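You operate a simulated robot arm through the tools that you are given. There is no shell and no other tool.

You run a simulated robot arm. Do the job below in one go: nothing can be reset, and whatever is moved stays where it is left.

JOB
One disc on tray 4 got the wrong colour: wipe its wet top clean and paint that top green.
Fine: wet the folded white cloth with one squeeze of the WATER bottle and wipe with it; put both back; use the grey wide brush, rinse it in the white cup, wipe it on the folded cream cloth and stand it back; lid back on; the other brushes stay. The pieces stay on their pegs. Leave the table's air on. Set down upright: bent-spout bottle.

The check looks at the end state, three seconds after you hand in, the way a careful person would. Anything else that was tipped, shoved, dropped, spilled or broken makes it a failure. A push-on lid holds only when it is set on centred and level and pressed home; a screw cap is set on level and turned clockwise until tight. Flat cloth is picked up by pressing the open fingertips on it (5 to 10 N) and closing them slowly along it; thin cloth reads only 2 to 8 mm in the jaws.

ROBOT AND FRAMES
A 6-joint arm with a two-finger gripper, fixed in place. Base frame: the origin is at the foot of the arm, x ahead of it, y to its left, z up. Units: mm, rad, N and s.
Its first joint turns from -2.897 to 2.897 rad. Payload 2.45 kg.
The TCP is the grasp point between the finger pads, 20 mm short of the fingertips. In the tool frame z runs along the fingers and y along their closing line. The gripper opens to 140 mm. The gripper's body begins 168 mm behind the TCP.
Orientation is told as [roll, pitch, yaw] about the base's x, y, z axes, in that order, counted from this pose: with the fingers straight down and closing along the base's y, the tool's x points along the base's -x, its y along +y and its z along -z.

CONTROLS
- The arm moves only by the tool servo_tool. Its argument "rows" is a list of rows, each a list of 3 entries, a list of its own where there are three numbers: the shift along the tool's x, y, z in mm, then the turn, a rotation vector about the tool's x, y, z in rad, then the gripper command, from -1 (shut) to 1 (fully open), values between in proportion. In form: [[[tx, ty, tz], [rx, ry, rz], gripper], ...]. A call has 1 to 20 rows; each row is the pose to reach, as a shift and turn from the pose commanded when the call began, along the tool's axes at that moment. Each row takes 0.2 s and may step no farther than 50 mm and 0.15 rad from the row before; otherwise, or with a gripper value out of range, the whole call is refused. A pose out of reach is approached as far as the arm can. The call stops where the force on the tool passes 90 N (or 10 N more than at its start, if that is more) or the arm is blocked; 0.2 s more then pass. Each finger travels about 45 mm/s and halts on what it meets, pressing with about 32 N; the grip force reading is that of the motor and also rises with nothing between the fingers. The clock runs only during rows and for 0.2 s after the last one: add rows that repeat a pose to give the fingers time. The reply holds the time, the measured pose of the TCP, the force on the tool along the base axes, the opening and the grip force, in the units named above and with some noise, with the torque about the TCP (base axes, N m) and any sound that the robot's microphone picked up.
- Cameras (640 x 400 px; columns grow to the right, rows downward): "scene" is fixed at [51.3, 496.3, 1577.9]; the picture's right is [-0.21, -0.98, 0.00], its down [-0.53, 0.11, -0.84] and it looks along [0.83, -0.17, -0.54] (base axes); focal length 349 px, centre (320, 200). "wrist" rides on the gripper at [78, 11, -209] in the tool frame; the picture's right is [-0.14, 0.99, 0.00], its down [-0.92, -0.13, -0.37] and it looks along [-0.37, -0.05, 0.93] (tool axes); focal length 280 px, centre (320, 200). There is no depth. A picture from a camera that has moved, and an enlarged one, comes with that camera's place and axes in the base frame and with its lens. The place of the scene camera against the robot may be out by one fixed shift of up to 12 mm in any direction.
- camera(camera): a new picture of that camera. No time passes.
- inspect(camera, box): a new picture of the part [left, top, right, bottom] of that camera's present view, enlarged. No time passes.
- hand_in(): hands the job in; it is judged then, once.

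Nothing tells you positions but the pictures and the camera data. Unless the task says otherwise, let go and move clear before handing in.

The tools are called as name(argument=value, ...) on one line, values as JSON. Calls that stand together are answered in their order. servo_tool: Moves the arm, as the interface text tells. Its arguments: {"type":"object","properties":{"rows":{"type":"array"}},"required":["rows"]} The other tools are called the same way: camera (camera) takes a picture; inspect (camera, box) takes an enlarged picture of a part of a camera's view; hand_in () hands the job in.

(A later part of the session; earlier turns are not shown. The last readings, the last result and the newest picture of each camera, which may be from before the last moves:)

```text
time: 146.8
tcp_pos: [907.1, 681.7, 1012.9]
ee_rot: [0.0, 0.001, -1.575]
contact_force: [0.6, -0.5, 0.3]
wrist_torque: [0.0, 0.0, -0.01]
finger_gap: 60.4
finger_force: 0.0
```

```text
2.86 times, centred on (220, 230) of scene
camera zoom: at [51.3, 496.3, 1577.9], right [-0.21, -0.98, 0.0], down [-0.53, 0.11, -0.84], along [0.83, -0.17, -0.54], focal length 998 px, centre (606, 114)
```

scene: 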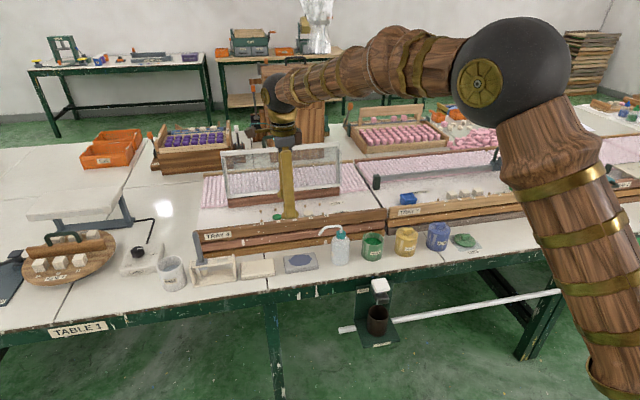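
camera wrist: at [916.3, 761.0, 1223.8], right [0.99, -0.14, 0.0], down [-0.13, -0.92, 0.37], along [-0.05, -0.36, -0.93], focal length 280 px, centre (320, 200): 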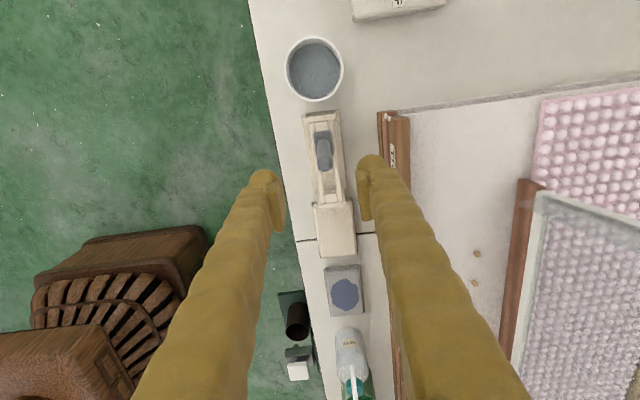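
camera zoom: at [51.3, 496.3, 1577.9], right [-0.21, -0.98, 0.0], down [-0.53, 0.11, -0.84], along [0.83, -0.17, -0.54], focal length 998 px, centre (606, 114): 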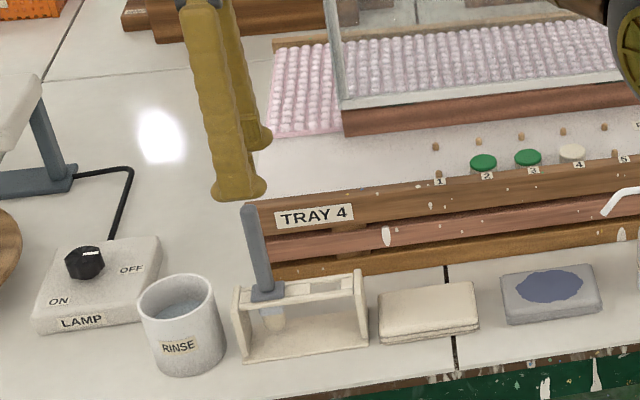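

inspect(camera="wrist", box=[260, 20, 400, 220])

```text
2.00 times, centred on (330, 120) of wrist
camera zoom: at [916.3, 761.0, 1223.8], right [0.99, -0.14, 0.0], down [-0.13, -0.92, 0.37], along [-0.05, -0.36, -0.93], focal length 561 px, centre (300, 360)
```

zoom: 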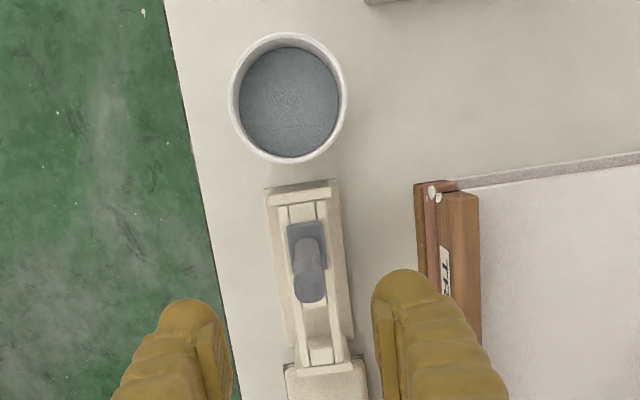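

The handle is about 9 mm in +y and 6 mm in +x from the TCP. I correct and lower partway, then check alignment.

servo_tool(rows=[[[9, 6.3, 0], [0, 0, 0], -0.14], [[9, 6.3, 20], [0, 0, 0], -0.14], [[9, 6.3, 40], [0, 0, 0], -0.14], [[9, 6.3, 40], [0, 0, 0], -0.14]])

inspect(camera="wrist", box=[240, 60, 400, 220])

inspect(camera="scene", box=[150, 180, 270, 290])

```text
time: 147.8
tcp_pos: [913.6, 691.9, 972.6]
ee_rot: [0.0, 0.002, -1.573]
contact_force: [-0.2, 0.0, -0.2]
wrist_torque: [-0.01, -0.02, 0.05]
finger_gap: 60.3
finger_force: 0.0
```

```text
2.50 times, centred on (320, 140) of wrist
camera zoom: at [924.1, 769.4, 1182.2], right [0.99, -0.14, 0.0], down [-0.13, -0.92, 0.37], along [-0.05, -0.36, -0.93], focal length 701 px, centre (320, 350)
```

zoom: 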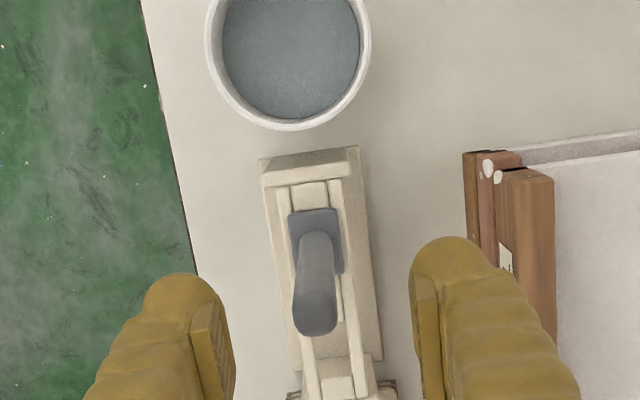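

```text
3.64 times, centred on (210, 235) of scene
camera zoom: at [51.3, 496.3, 1577.9], right [-0.21, -0.98, 0.0], down [-0.53, 0.11, -0.84], along [0.83, -0.17, -0.54], focal length 1270 px, centre (720, 73)
```

zoom: 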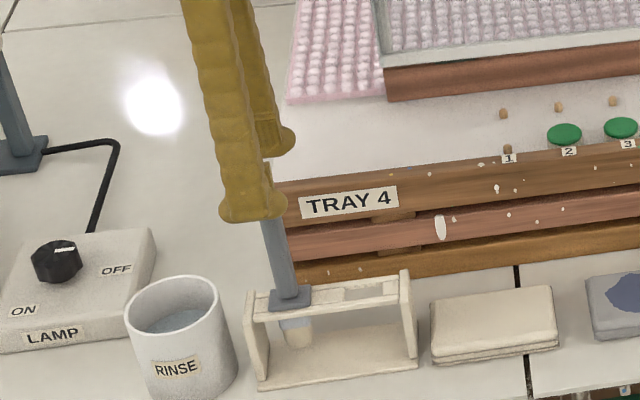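

Aligned. I lower so the TCP is mid-handle and close on it.

servo_tool(rows=[[[0, -1, 15], [0, 0, 0], -0.14], [[0, -1, 30], [0, 0, 0], -0.14], [[0, -1, 46], [0, 0, 0], -0.14], [[0, -1, 46], [0, 0, 0], -0.14]])

inspect(camera="scene", box=[150, 180, 270, 290])

inspect(camera="wrist", box=[240, 80, 400, 240])

```text
time: 148.8
tcp_pos: [912.5, 690.3, 927.7]
ee_rot: [0.001, 0.003, -1.572]
contact_force: [-0.4, 0.5, 0.3]
wrist_torque: [-0.02, 0.02, -0.02]
finger_gap: 60.4
finger_force: 0.1
```

```text
3.64 times, centred on (210, 235) of scene
camera zoom: at [51.3, 496.3, 1577.9], right [-0.21, -0.98, 0.0], down [-0.53, 0.11, -0.84], along [0.83, -0.17, -0.54], focal length 1270 px, centre (720, 73)
```

zoom: 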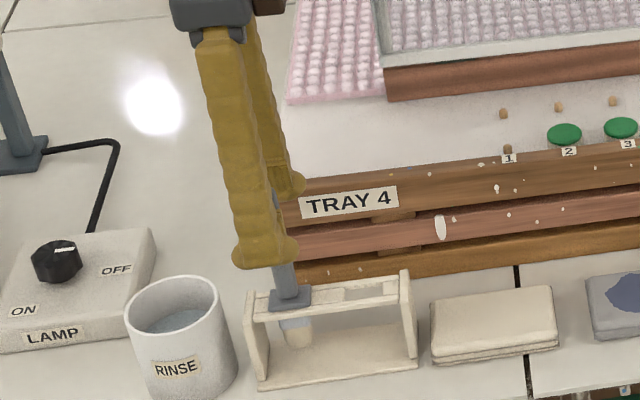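

```text
2.50 times, centred on (320, 160) of wrist
camera zoom: at [922.5, 768.6, 1137.6], right [0.99, -0.14, 0.0], down [-0.13, -0.92, 0.37], along [-0.05, -0.36, -0.93], focal length 701 px, centre (320, 300)
```

zoom: 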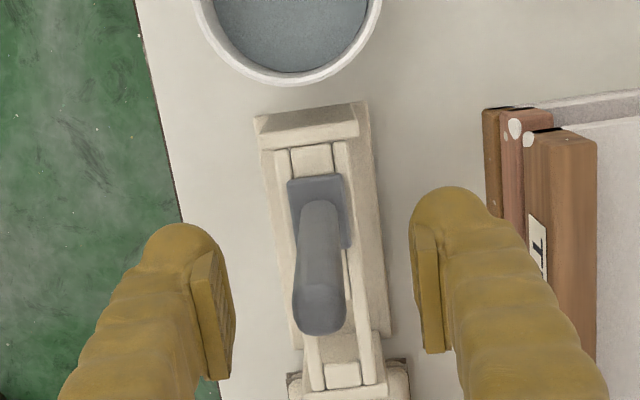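

servo_tool(rows=[[[0, 0, 0], [0, 0, 0], -0.4], [[0, 0, 0], [0, 0, 0], -0.65], [[0, 0, 0], [0, 0, 0], -0.8], [[0, 0, 0], [0, 0, 0], -0.95], [[0, 0, 0], [0, 0, 0], -0.95], [[0, 0, 0], [0, 0, 0], -0.95]])

inspect(camera="wrist", box=[240, 80, 400, 240])

inspect(camera="scene", box=[150, 200, 250, 290])

```text
time: 150.2
tcp_pos: [911.6, 690.5, 927.6]
ee_rot: [0.001, 0.002, -1.574]
contact_force: [0.0, -0.4, 0.2]
wrist_torque: [0.01, -0.02, -0.02]
finger_gap: 14.3
finger_force: 32.2
```

```text
2.50 times, centred on (320, 160) of wrist
camera zoom: at [922.4, 768.7, 1137.8], right [0.99, -0.14, 0.0], down [-0.13, -0.92, 0.37], along [-0.05, -0.36, -0.93], focal length 701 px, centre (320, 300)
```

zoom: 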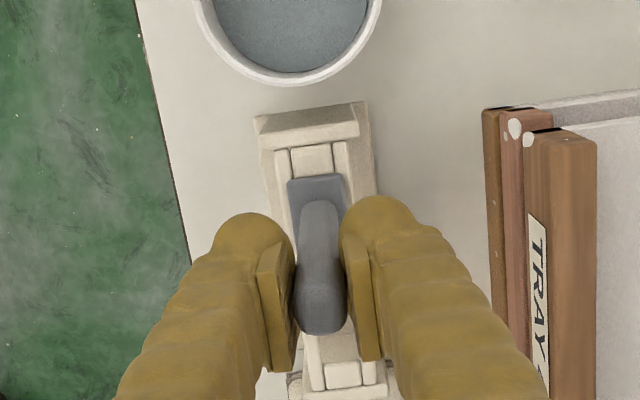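

```text
4.44 times, centred on (200, 245) of scene
camera zoom: at [51.3, 496.3, 1577.9], right [-0.21, -0.98, 0.0], down [-0.53, 0.11, -0.84], along [0.83, -0.17, -0.54], focal length 1552 px, centre (853, 0)
```

zoom: 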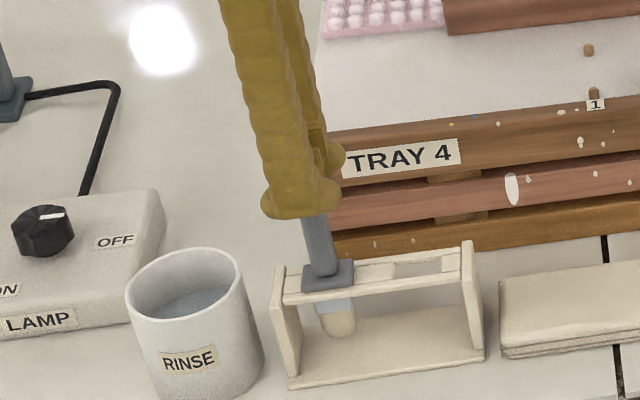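

The brush handle is gripped (14.3 mm). I lift it straight up out of the slot.

servo_tool(rows=[[[0, 0, -4], [0, 0, 0], -0.95], [[0, 0, -12], [0, 0, 0], -0.95], [[0, 0, -25], [0, 0, 0], -0.95], [[0, 0, -45], [0, 0, 0], -0.95], [[0, 0, -70], [0, 0, 0], -0.95], [[0, 0, -95], [0, 0, 0], -0.95], [[0, 0, -95], [0, 0, 0], -0.95]])

camera(camera="wrist")

inspect(camera="scene", box=[140, 160, 260, 280])

```text
time: 151.8
tcp_pos: [908.6, 689.8, 1024.1]
ee_rot: [0.0, 0.001, -1.573]
contact_force: [0.9, -0.3, -0.2]
wrist_torque: [-0.01, -0.01, 0.01]
finger_gap: 14.4
finger_force: 32.4
```

```text
taken
camera wrist: at [920.8, 768.1, 1233.4], right [0.99, -0.14, 0.0], down [-0.13, -0.92, 0.37], along [-0.05, -0.36, -0.93], focal length 280 px, centre (320, 200)
```

wrist: 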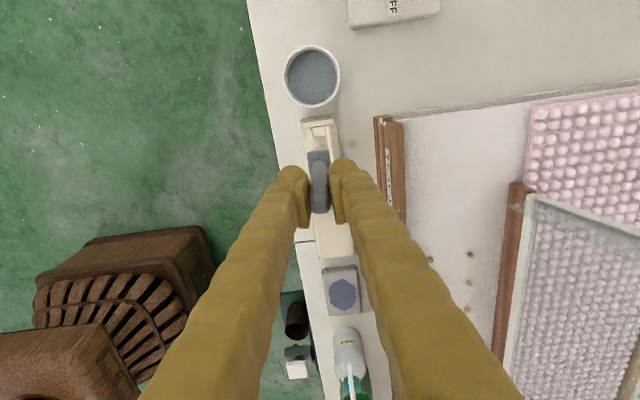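

```text
3.33 times, centred on (200, 220) of scene
camera zoom: at [51.3, 496.3, 1577.9], right [-0.21, -0.98, 0.0], down [-0.53, 0.11, -0.84], along [0.83, -0.17, -0.54], focal length 1164 px, centre (720, 133)
```

zoom: 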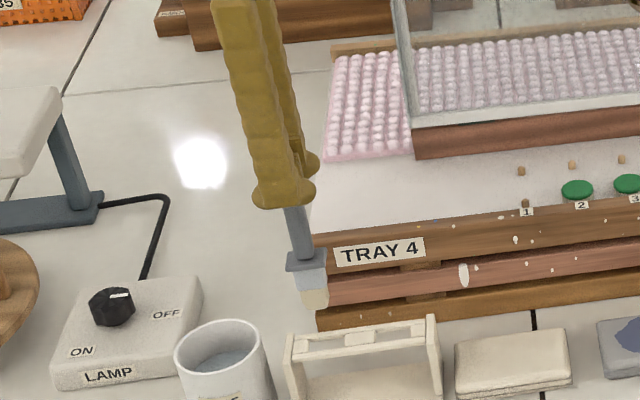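

The brush is out. Its exact length below the grip is uncertain, so I calibrate by touching the clean bristles lightly on the cream cloth (top z≈784). I move over it first.

servo_tool(rows=[[[-42, 0, 0], [0, 0, 0], -0.95], [[-84, 0, 0], [0, 0, 0], -0.95], [[-126, 0, 0], [0, 0, 0], -0.95], [[-168, 0, 0], [0, 0, 0], -0.95], [[-168, 0, 25], [0, 0, 0], -0.95], [[-168, 0, 50], [0, 0, 0], -0.95], [[-168, 0, 50], [0, 0, 0], -0.95]])

camera(camera="wrist")

inspect(camera="scene", box=[200, 180, 320, 290])

```text
time: 153.4
tcp_pos: [910.2, 521.7, 970.0]
ee_rot: [0.001, 0.003, -1.573]
contact_force: [-0.2, -0.8, -0.1]
wrist_torque: [-0.02, 0.0, 0.0]
finger_gap: 14.3
finger_force: 31.8
```

```text
taken
camera wrist: at [921.8, 600.1, 1180.2], right [0.99, -0.14, 0.0], down [-0.13, -0.92, 0.37], along [-0.05, -0.36, -0.93], focal length 280 px, centre (320, 200)
```

wrist: 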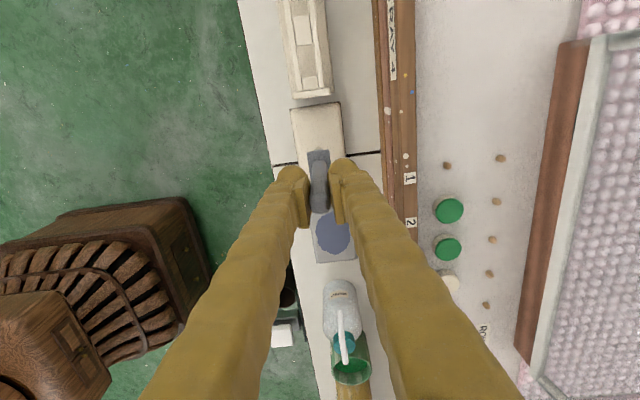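

```text
3.64 times, centred on (260, 235) of scene
camera zoom: at [51.3, 496.3, 1577.9], right [-0.21, -0.98, 0.0], down [-0.53, 0.11, -0.84], along [0.83, -0.17, -0.54], focal length 1270 px, centre (538, 73)
```

zoom: 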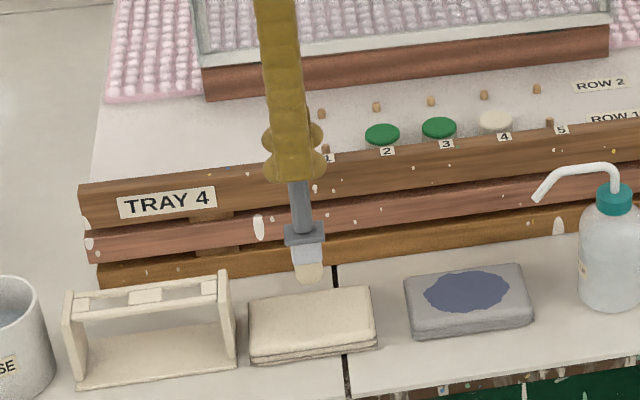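

servo_tool(rows=[[[0, 0, 10], [0, 0, 0], -0.95], [[0, 0, 20], [0, 0, 0], -0.95], [[0, 0, 26], [0, 0, 0], -0.95]])

servo_tool(rows=[[[0, 0, 1.5], [0, 0, 0], -0.95], [[0, 0, 3], [0, 0, 0], -0.95]])

servo_tool(rows=[[[0, 0, 1.5], [0, 0, 0], -0.95], [[0, 0, 3], [0, 0, 0], -0.95]])

inspect(camera="scene", box=[220, 220, 300, 280])

```text
time: 154.2
tcp_pos: [910.7, 522.8, 945.1]
ee_rot: [0.0, 0.002, -1.571]
contact_force: [0.1, 0.2, 0.5]
wrist_torque: [0.01, 0.02, 0.02]
finger_gap: 14.5
finger_force: 31.9
```

```text
time: 154.8
tcp_pos: [910.0, 521.8, 942.8]
ee_rot: [-0.001, 0.003, -1.572]
contact_force: [0.2, -0.7, 0.0]
wrist_torque: [-0.02, 0.01, 0.01]
finger_gap: 14.3
finger_force: 31.9
```

```text
time: 155.4
tcp_pos: [911.2, 522.9, 939.3]
ee_rot: [0.0, 0.0, -1.574]
contact_force: [0.4, 0.1, -0.2]
wrist_torque: [-0.01, -0.01, -0.02]
finger_gap: 14.3
finger_force: 32.0
```

```text
6.67 times, centred on (260, 250) of scene
camera zoom: at [51.3, 496.3, 1577.9], right [-0.21, -0.98, 0.0], down [-0.53, 0.11, -0.84], along [0.83, -0.17, -0.54], focal length 2328 px, centre (720, -133)
```

zoom: 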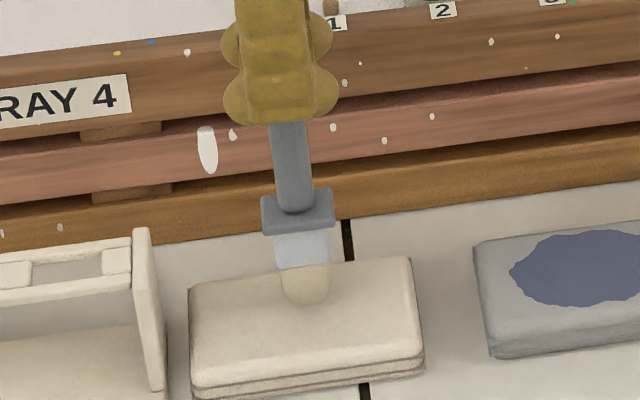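

servo_tool(rows=[[[0, 0, 1.5], [0, 0, 0], -0.95], [[0, 0, 3], [0, 0, 0], -0.95]])

servo_tool(rows=[[[0, 0, 1.5], [0, 0, 0], -0.95], [[0, 0, 3], [0, 0, 0], -0.95]])

servo_tool(rows=[[[0, 0, 1], [0, 0, 0], -0.95], [[0, 0, 2], [0, 0, 0], -0.95]])

servo_tool(rows=[[[0, 0, 1], [0, 0, 0], -0.95], [[0, 0, 2], [0, 0, 0], -0.95]])

```text
time: 156.0
tcp_pos: [912.3, 522.9, 937.9]
ee_rot: [-0.001, 0.002, -1.573]
contact_force: [0.4, 0.4, -2.5]
wrist_torque: [-0.02, 0.01, 0.04]
finger_gap: 14.5
finger_force: 31.9
```

```text
time: 156.6
tcp_pos: [911.2, 523.1, 934.2]
ee_rot: [0.001, 0.0, -1.573]
contact_force: [-0.7, 0.0, 0.1]
wrist_torque: [0.02, 0.01, -0.02]
finger_gap: 14.1
finger_force: 31.9
```

```text
time: 157.2
tcp_pos: [909.5, 522.8, 933.2]
ee_rot: [0.0, 0.002, -1.574]
contact_force: [-0.2, 0.8, -0.6]
wrist_torque: [0.04, 0.0, 0.0]
finger_gap: 14.3
finger_force: 32.0
```

```text
time: 157.8
tcp_pos: [911.4, 522.6, 931.3]
ee_rot: [-0.001, 0.002, -1.571]
contact_force: [0.0, 1.7, 9.0]
wrist_torque: [0.2, 0.03, 0.05]
finger_gap: 14.7
finger_force: 31.6
```

Contact at TCP z≈931.5, so the bristle tip is about 147.5 mm below the TCP. I raise high enough to clear the spout and move over the open green pot to measure it.

servo_tool(rows=[[[0, 0, -5], [0, 0, 0], -0.95], [[0, 0, -45], [0, 0, 0], -0.95], [[0, 0, -90], [0, 0, 0], -0.95], [[0, 0, -135], [0, 0, 0], -0.95], [[0, 0, -165], [0, 0, 0], -0.95], [[-45, 0, -165], [0, 0, 0], -0.95], [[-90, 0, -165], [0, 0, 0], -0.95], [[-135, 0, -165], [0, 0, 0], -0.95], [[-180, 0, -165], [0, 0, 0], -0.95], [[-225, 0, -165], [0, 0, 0], -0.95], [[-270, 0, -165], [0, 0, 0], -0.95], [[-315, 0, -165], [0, 0, 0], -0.95], [[-355, 0, -165], [0, 0, 0], -0.95], [[-382, 0, -165], [0, 0, 0], -0.95], [[-382, 0, -165], [0, 0, 0], -0.95]])

camera(camera="wrist")

inspect(camera="scene", box=[320, 140, 460, 270])

```text
time: 161.0
tcp_pos: [909.3, 140.5, 1093.5]
ee_rot: [-0.001, 0.002, -1.572]
contact_force: [1.0, -0.7, -0.6]
wrist_torque: [-0.01, -0.01, 0.0]
finger_gap: 14.4
finger_force: 32.1
```

```text
taken
camera wrist: at [920.9, 218.6, 1303.7], right [0.99, -0.14, 0.0], down [-0.13, -0.92, 0.37], along [-0.05, -0.36, -0.93], focal length 280 px, centre (320, 200)
```

wrist: 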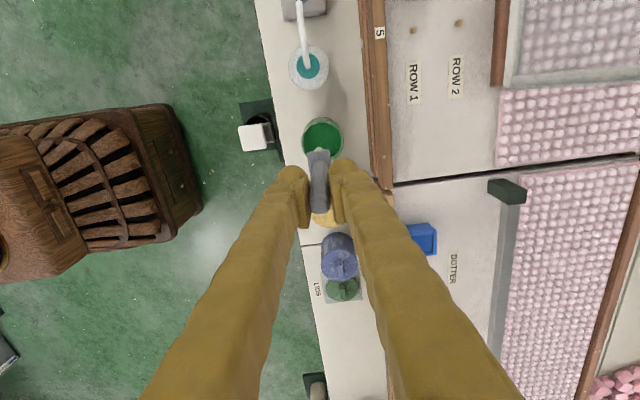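

```text
3.08 times, centred on (390, 205) of scene
camera zoom: at [51.3, 496.3, 1577.9], right [-0.21, -0.98, 0.0], down [-0.53, 0.11, -0.84], along [0.83, -0.17, -0.54], focal length 1075 px, centre (105, 185)
```

zoom: 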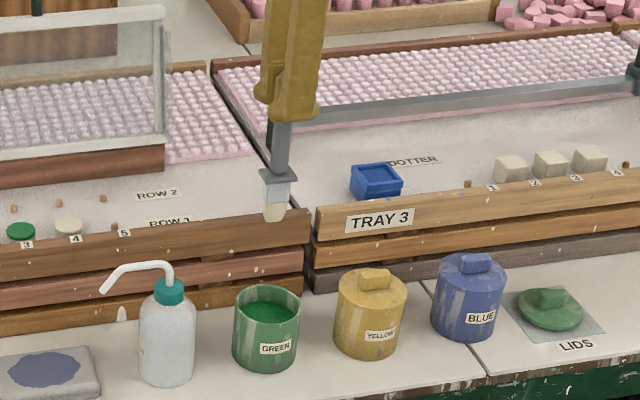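

inspect(camera="wrist", box=[260, 80, 400, 220])

```text
2.86 times, centred on (330, 150) of wrist
camera zoom: at [920.9, 218.6, 1303.7], right [0.99, -0.14, 0.0], down [-0.13, -0.92, 0.37], along [-0.05, -0.36, -0.93], focal length 801 px, centre (291, 343)
```

zoom: 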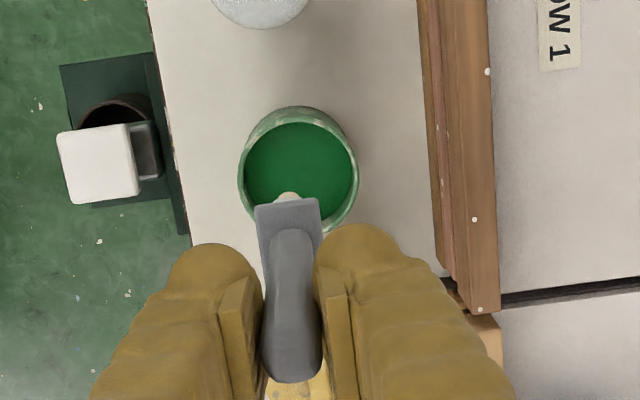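

inspect(camera="scene", box=[345, 215, 415, 270])

```text
7.27 times, centred on (380, 242) of scene
camera zoom: at [51.3, 496.3, 1577.9], right [-0.21, -0.98, 0.0], down [-0.53, 0.11, -0.84], along [0.83, -0.17, -0.54], focal length 2540 px, centre (-116, -109)
```

zoom: 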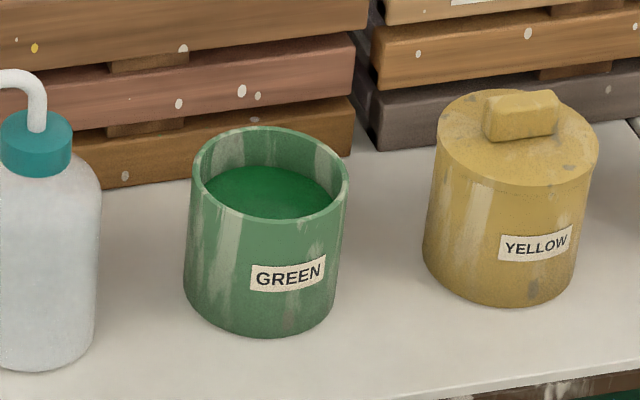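

The green pot's rim is at z≈825–830 with paint about 18 mm below; its centre is a few mm from the TCP. I centre over it and dip the bristle tips shallowly.

servo_tool(rows=[[[-3, 2, 0], [0, 0, 0], -0.95], [[-6, 4, 0], [0, 0, 0], -0.95], [[-6, 4, 40], [0, 0, 0], -0.95], [[-6, 4, 80], [0, 0, 0], -0.95], [[-6, 4, 100], [0, 0, 0], -0.95], [[-6, 4, 100], [0, 0, 0], -0.95]])

inspect(camera="wrist", box=[260, 80, 400, 220])

inspect(camera="scene", box=[335, 190, 425, 270])

```text
time: 162.4
tcp_pos: [917.0, 133.6, 993.5]
ee_rot: [0.001, 0.002, -1.574]
contact_force: [-0.9, -0.7, -1.0]
wrist_torque: [-0.04, -0.01, -0.03]
finger_gap: 14.1
finger_force: 32.2
```

```text
2.86 times, centred on (330, 150) of wrist
camera zoom: at [927.0, 211.6, 1204.3], right [0.99, -0.14, 0.0], down [-0.13, -0.92, 0.37], along [-0.05, -0.36, -0.93], focal length 801 px, centre (291, 343)
```

zoom: 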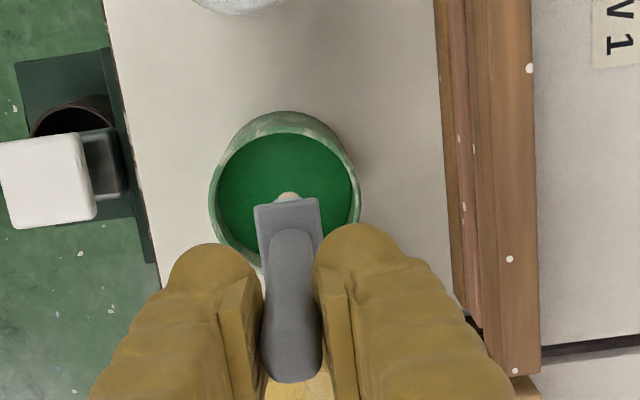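

```text
5.00 times, centred on (380, 230) of scene
camera zoom: at [51.3, 496.3, 1577.9], right [-0.21, -0.98, 0.0], down [-0.53, 0.11, -0.84], along [0.83, -0.17, -0.54], focal length 1746 px, centre (20, 50)
```

zoom: 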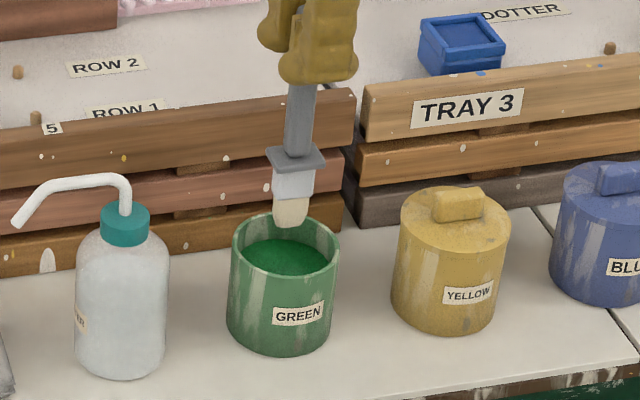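

The brush should shift about 3 mm in +y and 2 mm in −x. I correct and dip: tip to roughly 12 mm below the paint surface.

servo_tool(rows=[[[3, -2, 0], [0, 0, 0], -0.95], [[3, -2, 15], [0, 0, 0], -0.95], [[3, -2, 28], [0, 0, 0], -0.95], [[3, -2, 36], [0, 0, 0], -0.95], [[3, -2, 42], [0, 0, 0], -0.95]])

inspect(camera="scene", box=[335, 190, 425, 270])

```text
time: 163.6
tcp_pos: [912.2, 137.5, 953.2]
ee_rot: [0.001, 0.002, -1.572]
contact_force: [0.1, 0.2, 0.2]
wrist_torque: [0.0, -0.01, 0.01]
finger_gap: 14.5
finger_force: 31.8
```

```text
5.00 times, centred on (380, 230) of scene
camera zoom: at [51.3, 496.3, 1577.9], right [-0.21, -0.98, 0.0], down [-0.53, 0.11, -0.84], along [0.83, -0.17, -0.54], focal length 1746 px, centre (20, 50)
```

zoom: 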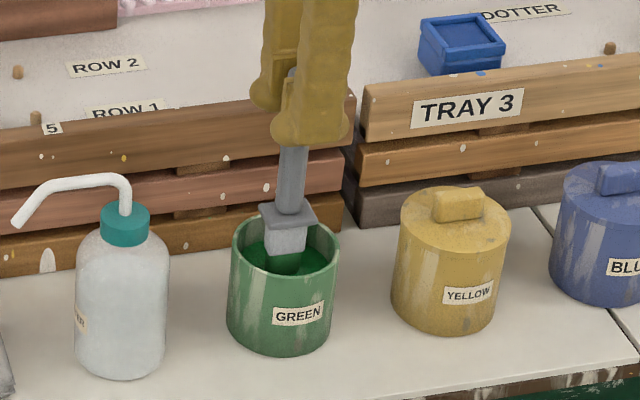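

The bristles have turned green: loaded. I raise the brush slowly, let it drain above the pot and look.

servo_tool(rows=[[[0, 0, -5], [0, 0, 0], -0.95], [[0, 0, -12], [0, 0, 0], -0.95], [[0, 0, -20], [0, 0, 0], -0.95], [[0, 0, -28], [0, 0, 0], -0.95], [[0, 0, -28], [0, 0, 0], -0.95], [[0, 0, -28], [0, 0, 0], -0.95], [[0, 0, -28], [0, 0, 0], -0.95], [[0, 0, -28], [0, 0, 0], -0.95], [[0, 0, -28], [0, 0, 0], -0.95], [[0, 0, -28], [0, 0, 0], -0.95], [[0, 0, -28], [0, 0, 0], -0.95], [[0, 0, -28], [0, 0, 0], -0.95], [[0, 0, -50], [0, 0, 0], -0.95], [[0, 0, -50], [0, 0, 0], -0.95]])

inspect(camera="scene", box=[335, 180, 425, 260])

```text
time: 166.6
tcp_pos: [912.2, 136.4, 1002.9]
ee_rot: [0.001, 0.0, -1.573]
contact_force: [0.5, 0.3, 0.0]
wrist_torque: [0.0, -0.01, -0.01]
finger_gap: 14.6
finger_force: 32.6
```

```text
5.00 times, centred on (380, 220) of scene
camera zoom: at [51.3, 496.3, 1577.9], right [-0.21, -0.98, 0.0], down [-0.53, 0.11, -0.84], along [0.83, -0.17, -0.54], focal length 1746 px, centre (20, 100)
```

zoom: 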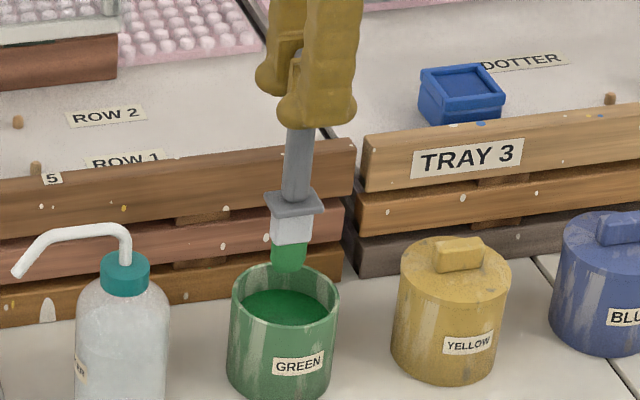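

Nicely loaded with no drips. I carry it at a safe height over to the cleaned disc.

servo_tool(rows=[[[0, 0, -30], [0, 0, 0], -0.95], [[0, 0, -60], [0, 0, 0], -0.95], [[30, 23, -60], [0, 0, 0], -0.95], [[62, 47, -60], [0, 0, 0], -0.95], [[94, 72, -60], [0, 0, 0], -0.95], [[126, 96, -60], [0, 0, 0], -0.95], [[158, 121, -60], [0, 0, 0], -0.95], [[191.9, 146.8, -60], [0, 0, 0], -0.95], [[191.9, 146.8, -60], [0, 0, 0], -0.95]])

inspect(camera="wrist", box=[240, 80, 400, 220])

inspect(camera="scene", box=[260, 150, 360, 240])

```text
time: 168.6
tcp_pos: [1061.0, 329.7, 1064.0]
ee_rot: [0.002, 0.001, -1.571]
contact_force: [0.1, 0.1, -0.7]
wrist_torque: [0.0, 0.03, -0.03]
finger_gap: 14.3
finger_force: 32.0
```

```text
2.86 times, centred on (320, 150) of wrist
camera zoom: at [1070.9, 407.9, 1273.0], right [0.99, -0.14, 0.0], down [-0.13, -0.92, 0.37], along [-0.05, -0.36, -0.93], focal length 801 px, centre (320, 343)
```

zoom: 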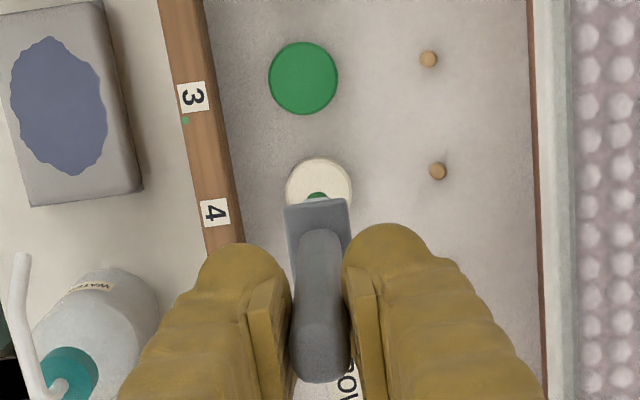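

```text
4.44 times, centred on (310, 195) of scene
camera zoom: at [51.3, 496.3, 1577.9], right [-0.21, -0.98, 0.0], down [-0.53, 0.11, -0.84], along [0.83, -0.17, -0.54], focal length 1552 px, centre (364, 222)
```

zoom: 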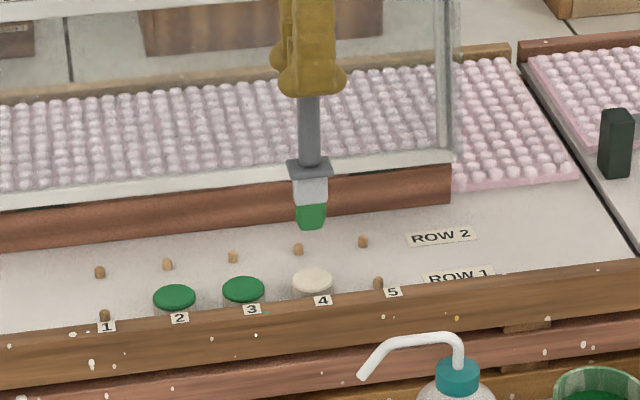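

The brush is centred over the disc within about 2 mm. I lower to light contact.

servo_tool(rows=[[[-1.5, 0, 20], [0, 0, 0], -0.95], [[-1.5, 0, 38], [0, 0, 0], -0.95], [[-1.5, 0, 46], [0, 0, 0], -0.95], [[-1.5, 0, 48], [0, 0, 0], -0.95]])

servo_tool(rows=[[[0, 0, 1], [0, 0, 0], -0.95], [[0, 0, 2], [0, 0, 0], -0.95]])

servo_tool(rows=[[[0, 0, 1], [0, 0, 0], -0.95], [[0, 0, 2], [0, 0, 0], -0.95]])

inspect(camera="scene", box=[280, 180, 340, 230])

```text
time: 169.6
tcp_pos: [1059.0, 327.6, 1015.8]
ee_rot: [0.0, 0.002, -1.573]
contact_force: [-0.8, -0.4, 4.1]
wrist_torque: [0.0, 0.0, 0.0]
finger_gap: 14.4
finger_force: 32.0
```

```text
time: 170.2
tcp_pos: [1060.0, 326.7, 1014.2]
ee_rot: [-0.001, 0.003, -1.574]
contact_force: [0.3, -1.3, 14.0]
wrist_torque: [-0.28, -0.04, 0.02]
finger_gap: 14.3
finger_force: 31.8
```

```text
time: 170.8
tcp_pos: [1060.7, 327.6, 1011.7]
ee_rot: [0.0, 0.002, -1.573]
contact_force: [0.5, -2.4, 23.0]
wrist_torque: [-0.44, -0.03, 0.0]
finger_gap: 14.4
finger_force: 32.0
```

```text
8.00 times, centred on (310, 205) of scene
camera zoom: at [51.3, 496.3, 1577.9], right [-0.21, -0.98, 0.0], down [-0.53, 0.11, -0.84], along [0.83, -0.17, -0.54], focal length 2794 px, centre (400, 160)
```

zoom: 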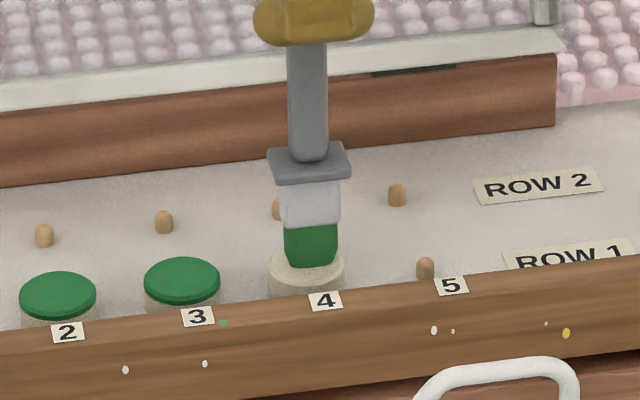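

Contact with 23 N is more than needed; I ease up to a light pressure and brush back and forth over the whole top.

servo_tool(rows=[[[0, 0, -2.5], [0, 0, 0], -0.95], [[3, 0, -2.5], [0, 0, 0], -0.95], [[6, 0, -2.5], [0, 0, 0], -0.95], [[5, 3, -2.5], [0, 0, 0], -0.95], [[2, 5.5, -2.5], [0, 0, 0], -0.95], [[-2, 5.5, -2.5], [0, 0, 0], -0.95], [[-5, 3, -2.5], [0, 0, 0], -0.95], [[-6, 0, -2.5], [0, 0, 0], -0.95], [[-5, -3, -2.5], [0, 0, 0], -0.95], [[-2, -5.5, -2.5], [0, 0, 0], -0.95], [[2, -5.5, -2.5], [0, 0, 0], -0.95], [[5, -3, -2.5], [0, 0, 0], -0.95], [[6, 0, -2.5], [0, 0, 0], -0.95], [[3, 0, -2.5], [0, 0, 0], -0.95], [[0, 0, -2.5], [0, 0, 0], -0.95]])

inspect(camera="scene", box=[280, 180, 340, 230])

inspect(camera="wrist", box=[260, 80, 380, 200])

```text
time: 174.0
tcp_pos: [1059.4, 327.4, 1013.4]
ee_rot: [0.0, 0.001, -1.573]
contact_force: [-0.7, 1.5, 8.2]
wrist_torque: [0.16, -0.01, -0.03]
finger_gap: 14.4
finger_force: 32.8
```

```text
8.00 times, centred on (310, 205) of scene
camera zoom: at [51.3, 496.3, 1577.9], right [-0.21, -0.98, 0.0], down [-0.53, 0.11, -0.84], along [0.83, -0.17, -0.54], focal length 2794 px, centre (400, 160)
```

zoom: 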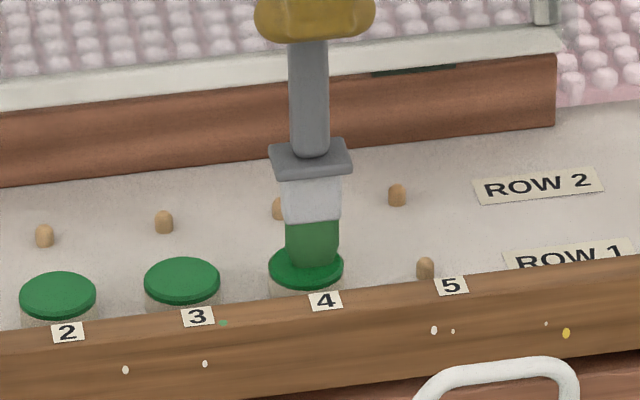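

```text
3.33 times, centred on (320, 140) of wrist
camera zoom: at [1070.1, 405.4, 1223.4], right [0.99, -0.14, 0.0], down [-0.13, -0.92, 0.37], along [-0.05, -0.36, -0.93], focal length 935 px, centre (320, 400)
```

zoom: 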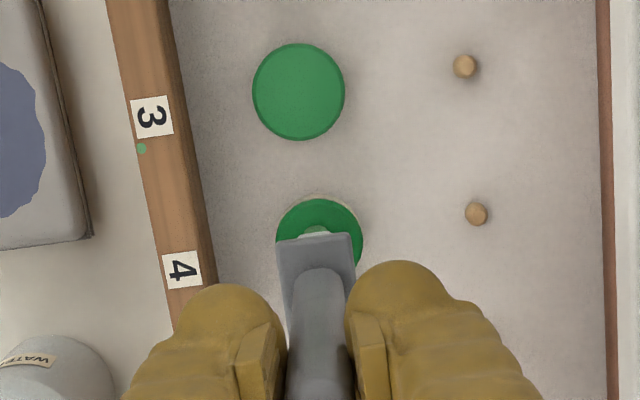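

The top is turning green. I lift straight up and inspect the coverage.

servo_tool(rows=[[[0, 0, -5], [0, 0, 0], -0.95], [[0, 0, -20], [0, 0, 0], -0.95], [[0, 0, -50], [0, 0, 0], -0.95], [[0, 0, -70], [0, 0, 0], -0.95], [[-30, -25, -70], [0, 0, 0], -0.95], [[-60, -45, -70], [0, 0, 0], -0.95], [[-60, -45, -70], [0, 0, 0], -0.95]])

inspect(camera="wrist", box=[280, 60, 400, 180])

inspect(camera="scene", box=[260, 160, 360, 240])

```text
time: 175.6
tcp_pos: [1012.9, 267.2, 1084.5]
ee_rot: [0.001, 0.004, -1.572]
contact_force: [0.0, 0.3, -1.2]
wrist_torque: [0.0, 0.01, -0.01]
finger_gap: 14.4
finger_force: 32.4
```

```text
3.33 times, centred on (340, 120) of wrist
camera zoom: at [1023.8, 345.5, 1294.5], right [0.99, -0.14, 0.0], down [-0.13, -0.92, 0.37], along [-0.05, -0.36, -0.93], focal length 935 px, centre (253, 467)
```

zoom: 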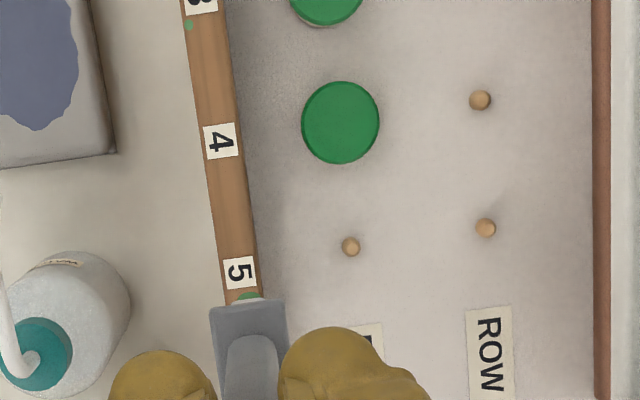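

```text
5.00 times, centred on (310, 200) of scene
camera zoom: at [51.3, 496.3, 1577.9], right [-0.21, -0.98, 0.0], down [-0.53, 0.11, -0.84], along [0.83, -0.17, -0.54], focal length 1746 px, centre (370, 200)
```

zoom: 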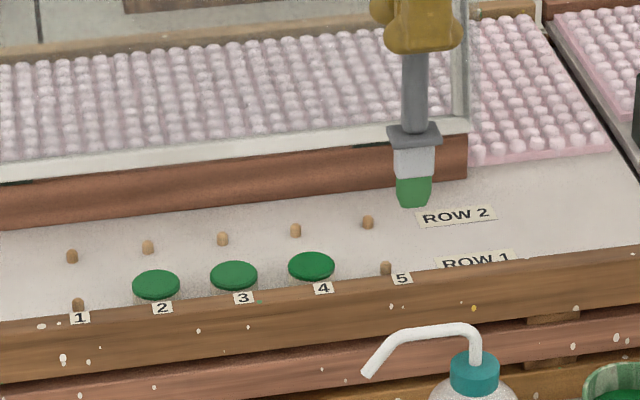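

Disc 4 is evenly green and clean at its edges. Now I carry the brush to the rinse cup.

servo_tool(rows=[[[40, -25, 0], [0, 0, 0], -0.95], [[80, -50, 0], [0, 0, 0], -0.95], [[120, -75, 0], [0, 0, 0], -0.95], [[160, -100, 0], [0, 0, 0], -0.95], [[205, -100, 0], [0, 0, 0], -0.95], [[250, -100, 0], [0, 0, 0], -0.95], [[295, -100, 0], [0, 0, 0], -0.95], [[340, -100, 0], [0, 0, 0], -0.95], [[385, -100, 0], [0, 0, 0], -0.95], [[430, -100, 0], [0, 0, 0], -0.95], [[475, -100, 0], [0, 0, 0], -0.95], [[512, -100, 0], [0, 0, 0], -0.95], [[512, -100, 0], [0, 0, 0], -0.95]])

camera(camera="wrist")

inspect(camera="scene", box=[120, 180, 260, 300])

```text
time: 178.4
tcp_pos: [900.9, 761.8, 1076.6]
ee_rot: [0.0, -0.001, -1.572]
contact_force: [0.2, 0.1, 0.1]
wrist_torque: [0.04, 0.01, 0.05]
finger_gap: 14.6
finger_force: 31.8
out of reach, approached as far as the arm can: row 12, 13
```

```text
taken
camera wrist: at [912.9, 840.4, 1286.1], right [0.99, -0.14, 0.0], down [-0.13, -0.92, 0.37], along [-0.05, -0.36, -0.93], focal length 280 px, centre (320, 200)
```

wrist: 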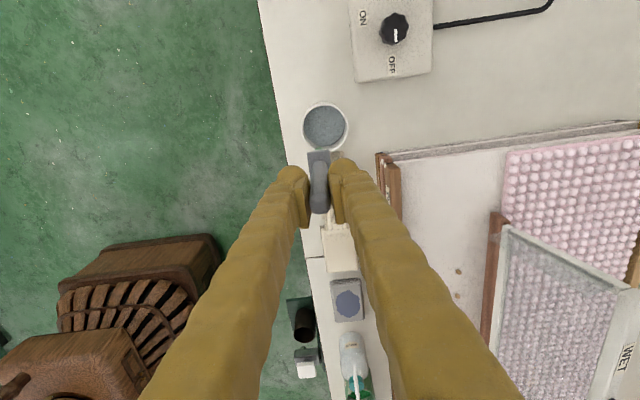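

```text
3.33 times, centred on (190, 240) of scene
camera zoom: at [51.3, 496.3, 1577.9], right [-0.21, -0.98, 0.0], down [-0.53, 0.11, -0.84], along [0.83, -0.17, -0.54], focal length 1164 px, centre (753, 67)
```

zoom: 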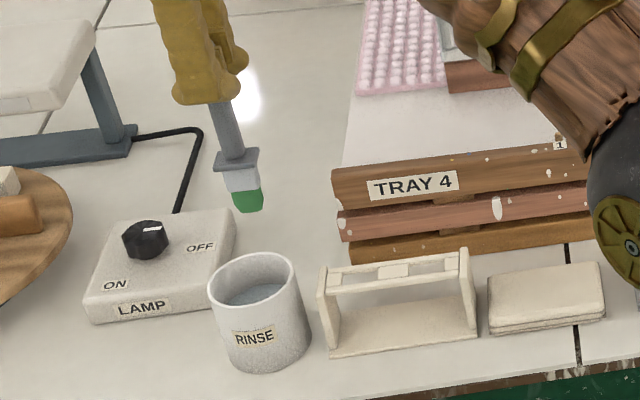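

At this height the arm's reach ends just short of the cup, but lower down it reaches farther. I lower while staying above the rim, then move over the cup.

servo_tool(rows=[[[0, 0, 30], [0, 0, 0], -0.95], [[0, 0, 62], [0, 0, 0], -0.95], [[7, 4, 62], [0, 0, 0], -0.95], [[14, 8, 62], [0, 0, 0], -0.95], [[19.5, 11.5, 62], [0, 0, 0], -0.95], [[19.5, 11.5, 62], [0, 0, 0], -0.95]])

inspect(camera="wrist", box=[250, 60, 390, 200])

inspect(camera="scene", box=[120, 180, 260, 300])

```text
time: 179.8
tcp_pos: [913.1, 782.5, 1014.7]
ee_rot: [0.0, 0.003, -1.574]
contact_force: [0.6, 0.3, -1.3]
wrist_torque: [0.0, -0.02, -0.01]
finger_gap: 14.3
finger_force: 32.1
```

```text
2.86 times, centred on (320, 130) of wrist
camera zoom: at [923.0, 861.2, 1224.5], right [0.99, -0.14, 0.0], down [-0.13, -0.92, 0.37], along [-0.05, -0.36, -0.93], focal length 801 px, centre (320, 400)
```

zoom: 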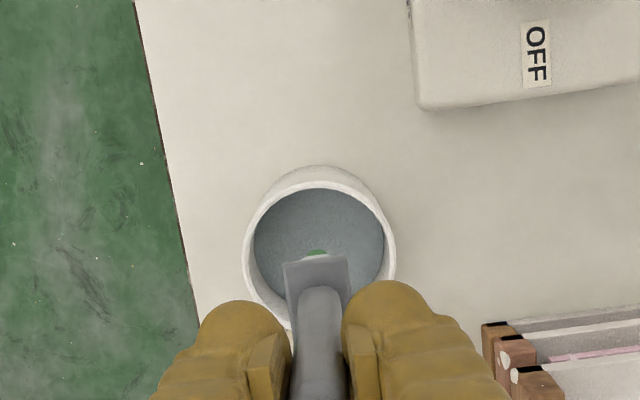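

```text
3.33 times, centred on (190, 240) of scene
camera zoom: at [51.3, 496.3, 1577.9], right [-0.21, -0.98, 0.0], down [-0.53, 0.11, -0.84], along [0.83, -0.17, -0.54], focal length 1164 px, centre (753, 67)
```

zoom: 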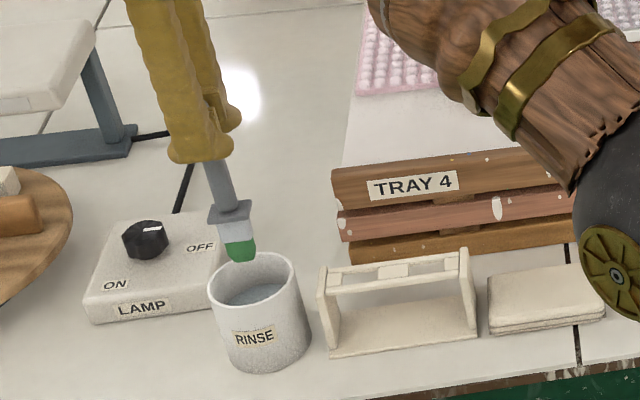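

Centred over the cup. I lower the bristles into the water and swirl gently.

servo_tool(rows=[[[-2, 0, 20], [0, 0, 0], -0.95], [[-2, 0, 40], [0, 0, 0], -0.95], [[-2, 0, 58], [0, 0, 0], -0.95], [[-2, 0, 68], [0, 0, 0], -0.95], [[-2, 0, 74], [0, 0, 0], -0.95]])

inspect(camera="scene", box=[130, 210, 230, 300])

inspect(camera="wrist", box=[250, 60, 390, 200])

```text
time: 181.0
tcp_pos: [912.6, 780.0, 941.0]
ee_rot: [-0.001, 0.002, -1.574]
contact_force: [0.1, -0.3, 0.5]
wrist_torque: [0.02, 0.0, -0.01]
finger_gap: 14.4
finger_force: 31.9
```

```text
4.44 times, centred on (180, 255) of scene
camera zoom: at [51.3, 496.3, 1577.9], right [-0.21, -0.98, 0.0], down [-0.53, 0.11, -0.84], along [0.83, -0.17, -0.54], focal length 1552 px, centre (942, -44)
```

zoom: 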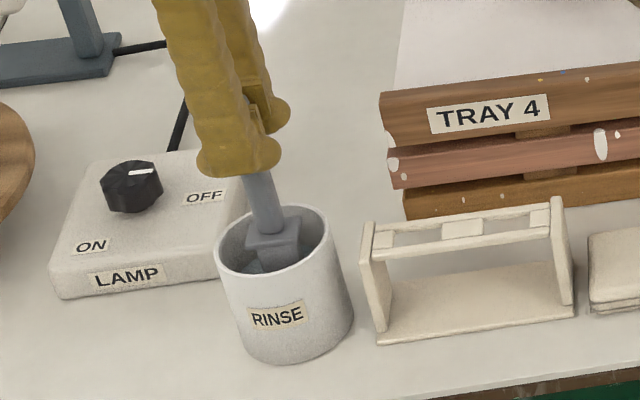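

```text
2.86 times, centred on (320, 130) of wrist
camera zoom: at [923.5, 858.8, 1150.9], right [0.99, -0.14, 0.0], down [-0.13, -0.92, 0.37], along [-0.05, -0.36, -0.93], focal length 801 px, centre (320, 400)
```

zoom: 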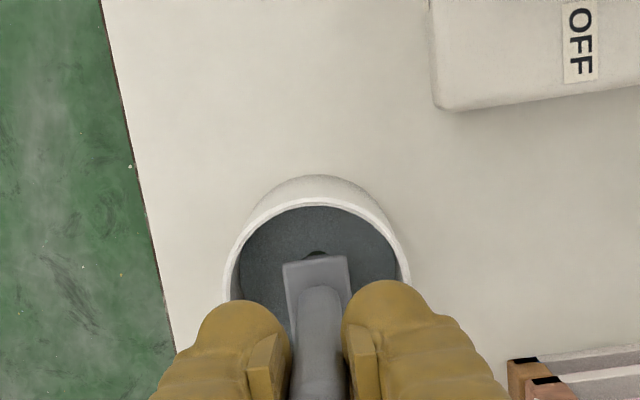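

The bristles are submerged. I swirl in small circles for a thorough rinse.

servo_tool(rows=[[[3, 0, 2], [0, 0, 0], -0.95], [[5, 3, 2], [0, 0, 0], -0.95], [[2, 5, 2], [0, 0, 0], -0.95], [[-2, 5, 2], [0, 0, 0], -0.95], [[-5, 2, 2], [0, 0, 0], -0.95], [[-5, -2, 2], [0, 0, 0], -0.95], [[-2, -5, 2], [0, 0, 0], -0.95], [[2, -5, 2], [0, 0, 0], -0.95], [[5, -2, 2], [0, 0, 0], -0.95], [[5, 2, 2], [0, 0, 0], -0.95], [[2, 5, 2], [0, 0, 0], -0.95], [[-2, 5, 2], [0, 0, 0], -0.95], [[-5, 2, 2], [0, 0, 0], -0.95], [[-5, -2, 2], [0, 0, 0], -0.95], [[-2, -5, 2], [0, 0, 0], -0.95], [[2, -5, 2], [0, 0, 0], -0.95], [[4, -2, 2], [0, 0, 0], -0.95], [[0, 0, 0], [0, 0, 0], -0.95]])

servo_tool(rows=[[[0, 0, -6], [0, 0, 0], -0.95], [[0, 0, -14], [0, 0, 0], -0.95], [[0, 0, -24], [0, 0, 0], -0.95], [[0, 0, -34], [0, 0, 0], -0.95], [[0, 0, -34], [0, 0, 0], -0.95], [[0, 0, -34], [0, 0, 0], -0.95], [[0, 0, -34], [0, 0, 0], -0.95], [[0, 0, -34], [0, 0, 0], -0.95], [[0, 0, -34], [0, 0, 0], -0.95], [[0, 0, -60], [0, 0, 0], -0.95], [[0, 0, -78], [0, 0, 0], -0.95], [[0, 0, -78], [0, 0, 0], -0.95]])

inspect(camera="scene", box=[130, 200, 230, 300])

```text
time: 184.8
tcp_pos: [913.6, 780.5, 941.4]
ee_rot: [0.001, 0.001, -1.571]
contact_force: [-0.6, -0.3, -0.2]
wrist_torque: [-0.03, 0.0, -0.05]
finger_gap: 14.3
finger_force: 31.8
```

```text
time: 187.4
tcp_pos: [913.6, 780.0, 1021.6]
ee_rot: [0.001, 0.003, -1.573]
contact_force: [1.0, 0.1, -0.8]
wrist_torque: [-0.01, 0.0, -0.03]
finger_gap: 14.4
finger_force: 31.9
```

```text
4.00 times, centred on (180, 250) of scene
camera zoom: at [51.3, 496.3, 1577.9], right [-0.21, -0.98, 0.0], down [-0.53, 0.11, -0.84], along [0.83, -0.17, -0.54], focal length 1397 px, centre (880, 0)
```

zoom: 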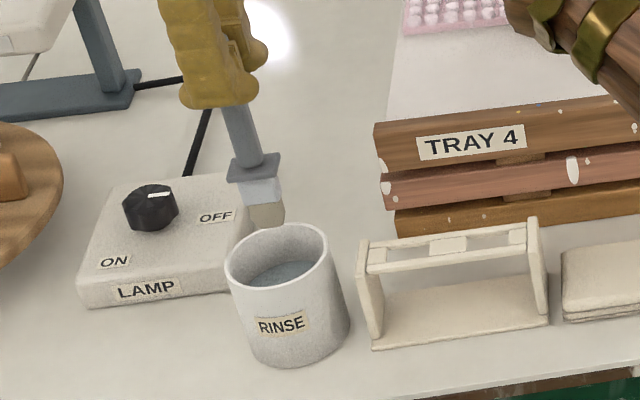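

The bristles are clean and wet. Next I wipe them on the folded cream cloth.

servo_tool(rows=[[[-43, 0, 0], [0, 0, 0], -0.95], [[-86, 0, 0], [0, 0, 0], -0.95], [[-129, 0, 0], [0, 0, 0], -0.95], [[-172, 0, 0], [0, 0, 0], -0.95], [[-215, 0, 0], [0, 0, 0], -0.95], [[-258, 0, 0], [0, 0, 0], -0.95], [[-258, 0, 35], [0, 0, 0], -0.95], [[-258, 0, 65], [0, 0, 0], -0.95], [[-258, 0, 83], [0, 0, 0], -0.95], [[-258, 0, 85], [0, 0, 0], -0.95]])

servo_tool(rows=[[[0, 0, 1], [0, 0, 0], -0.95], [[0, 0, 2], [0, 0, 0], -0.95]])

servo_tool(rows=[[[0, 0, 1], [0, 0, 0], -0.95], [[0, 0, 2], [0, 0, 0], -0.95]])

```text
time: 189.6
tcp_pos: [911.7, 522.5, 936.8]
ee_rot: [0.0, 0.001, -1.572]
contact_force: [0.5, 0.5, -0.2]
wrist_torque: [0.0, -0.01, 0.03]
finger_gap: 14.5
finger_force: 32.0
```

```text
time: 190.2
tcp_pos: [911.7, 522.1, 932.5]
ee_rot: [0.0, 0.0, -1.572]
contact_force: [-0.7, -0.2, 0.2]
wrist_torque: [0.02, 0.01, -0.03]
finger_gap: 14.4
finger_force: 32.1
```

```text
time: 190.8
tcp_pos: [913.4, 522.7, 930.8]
ee_rot: [-0.001, 0.002, -1.572]
contact_force: [-0.5, -0.2, -0.2]
wrist_torque: [0.0, -0.01, 0.02]
finger_gap: 14.5
finger_force: 32.2
```

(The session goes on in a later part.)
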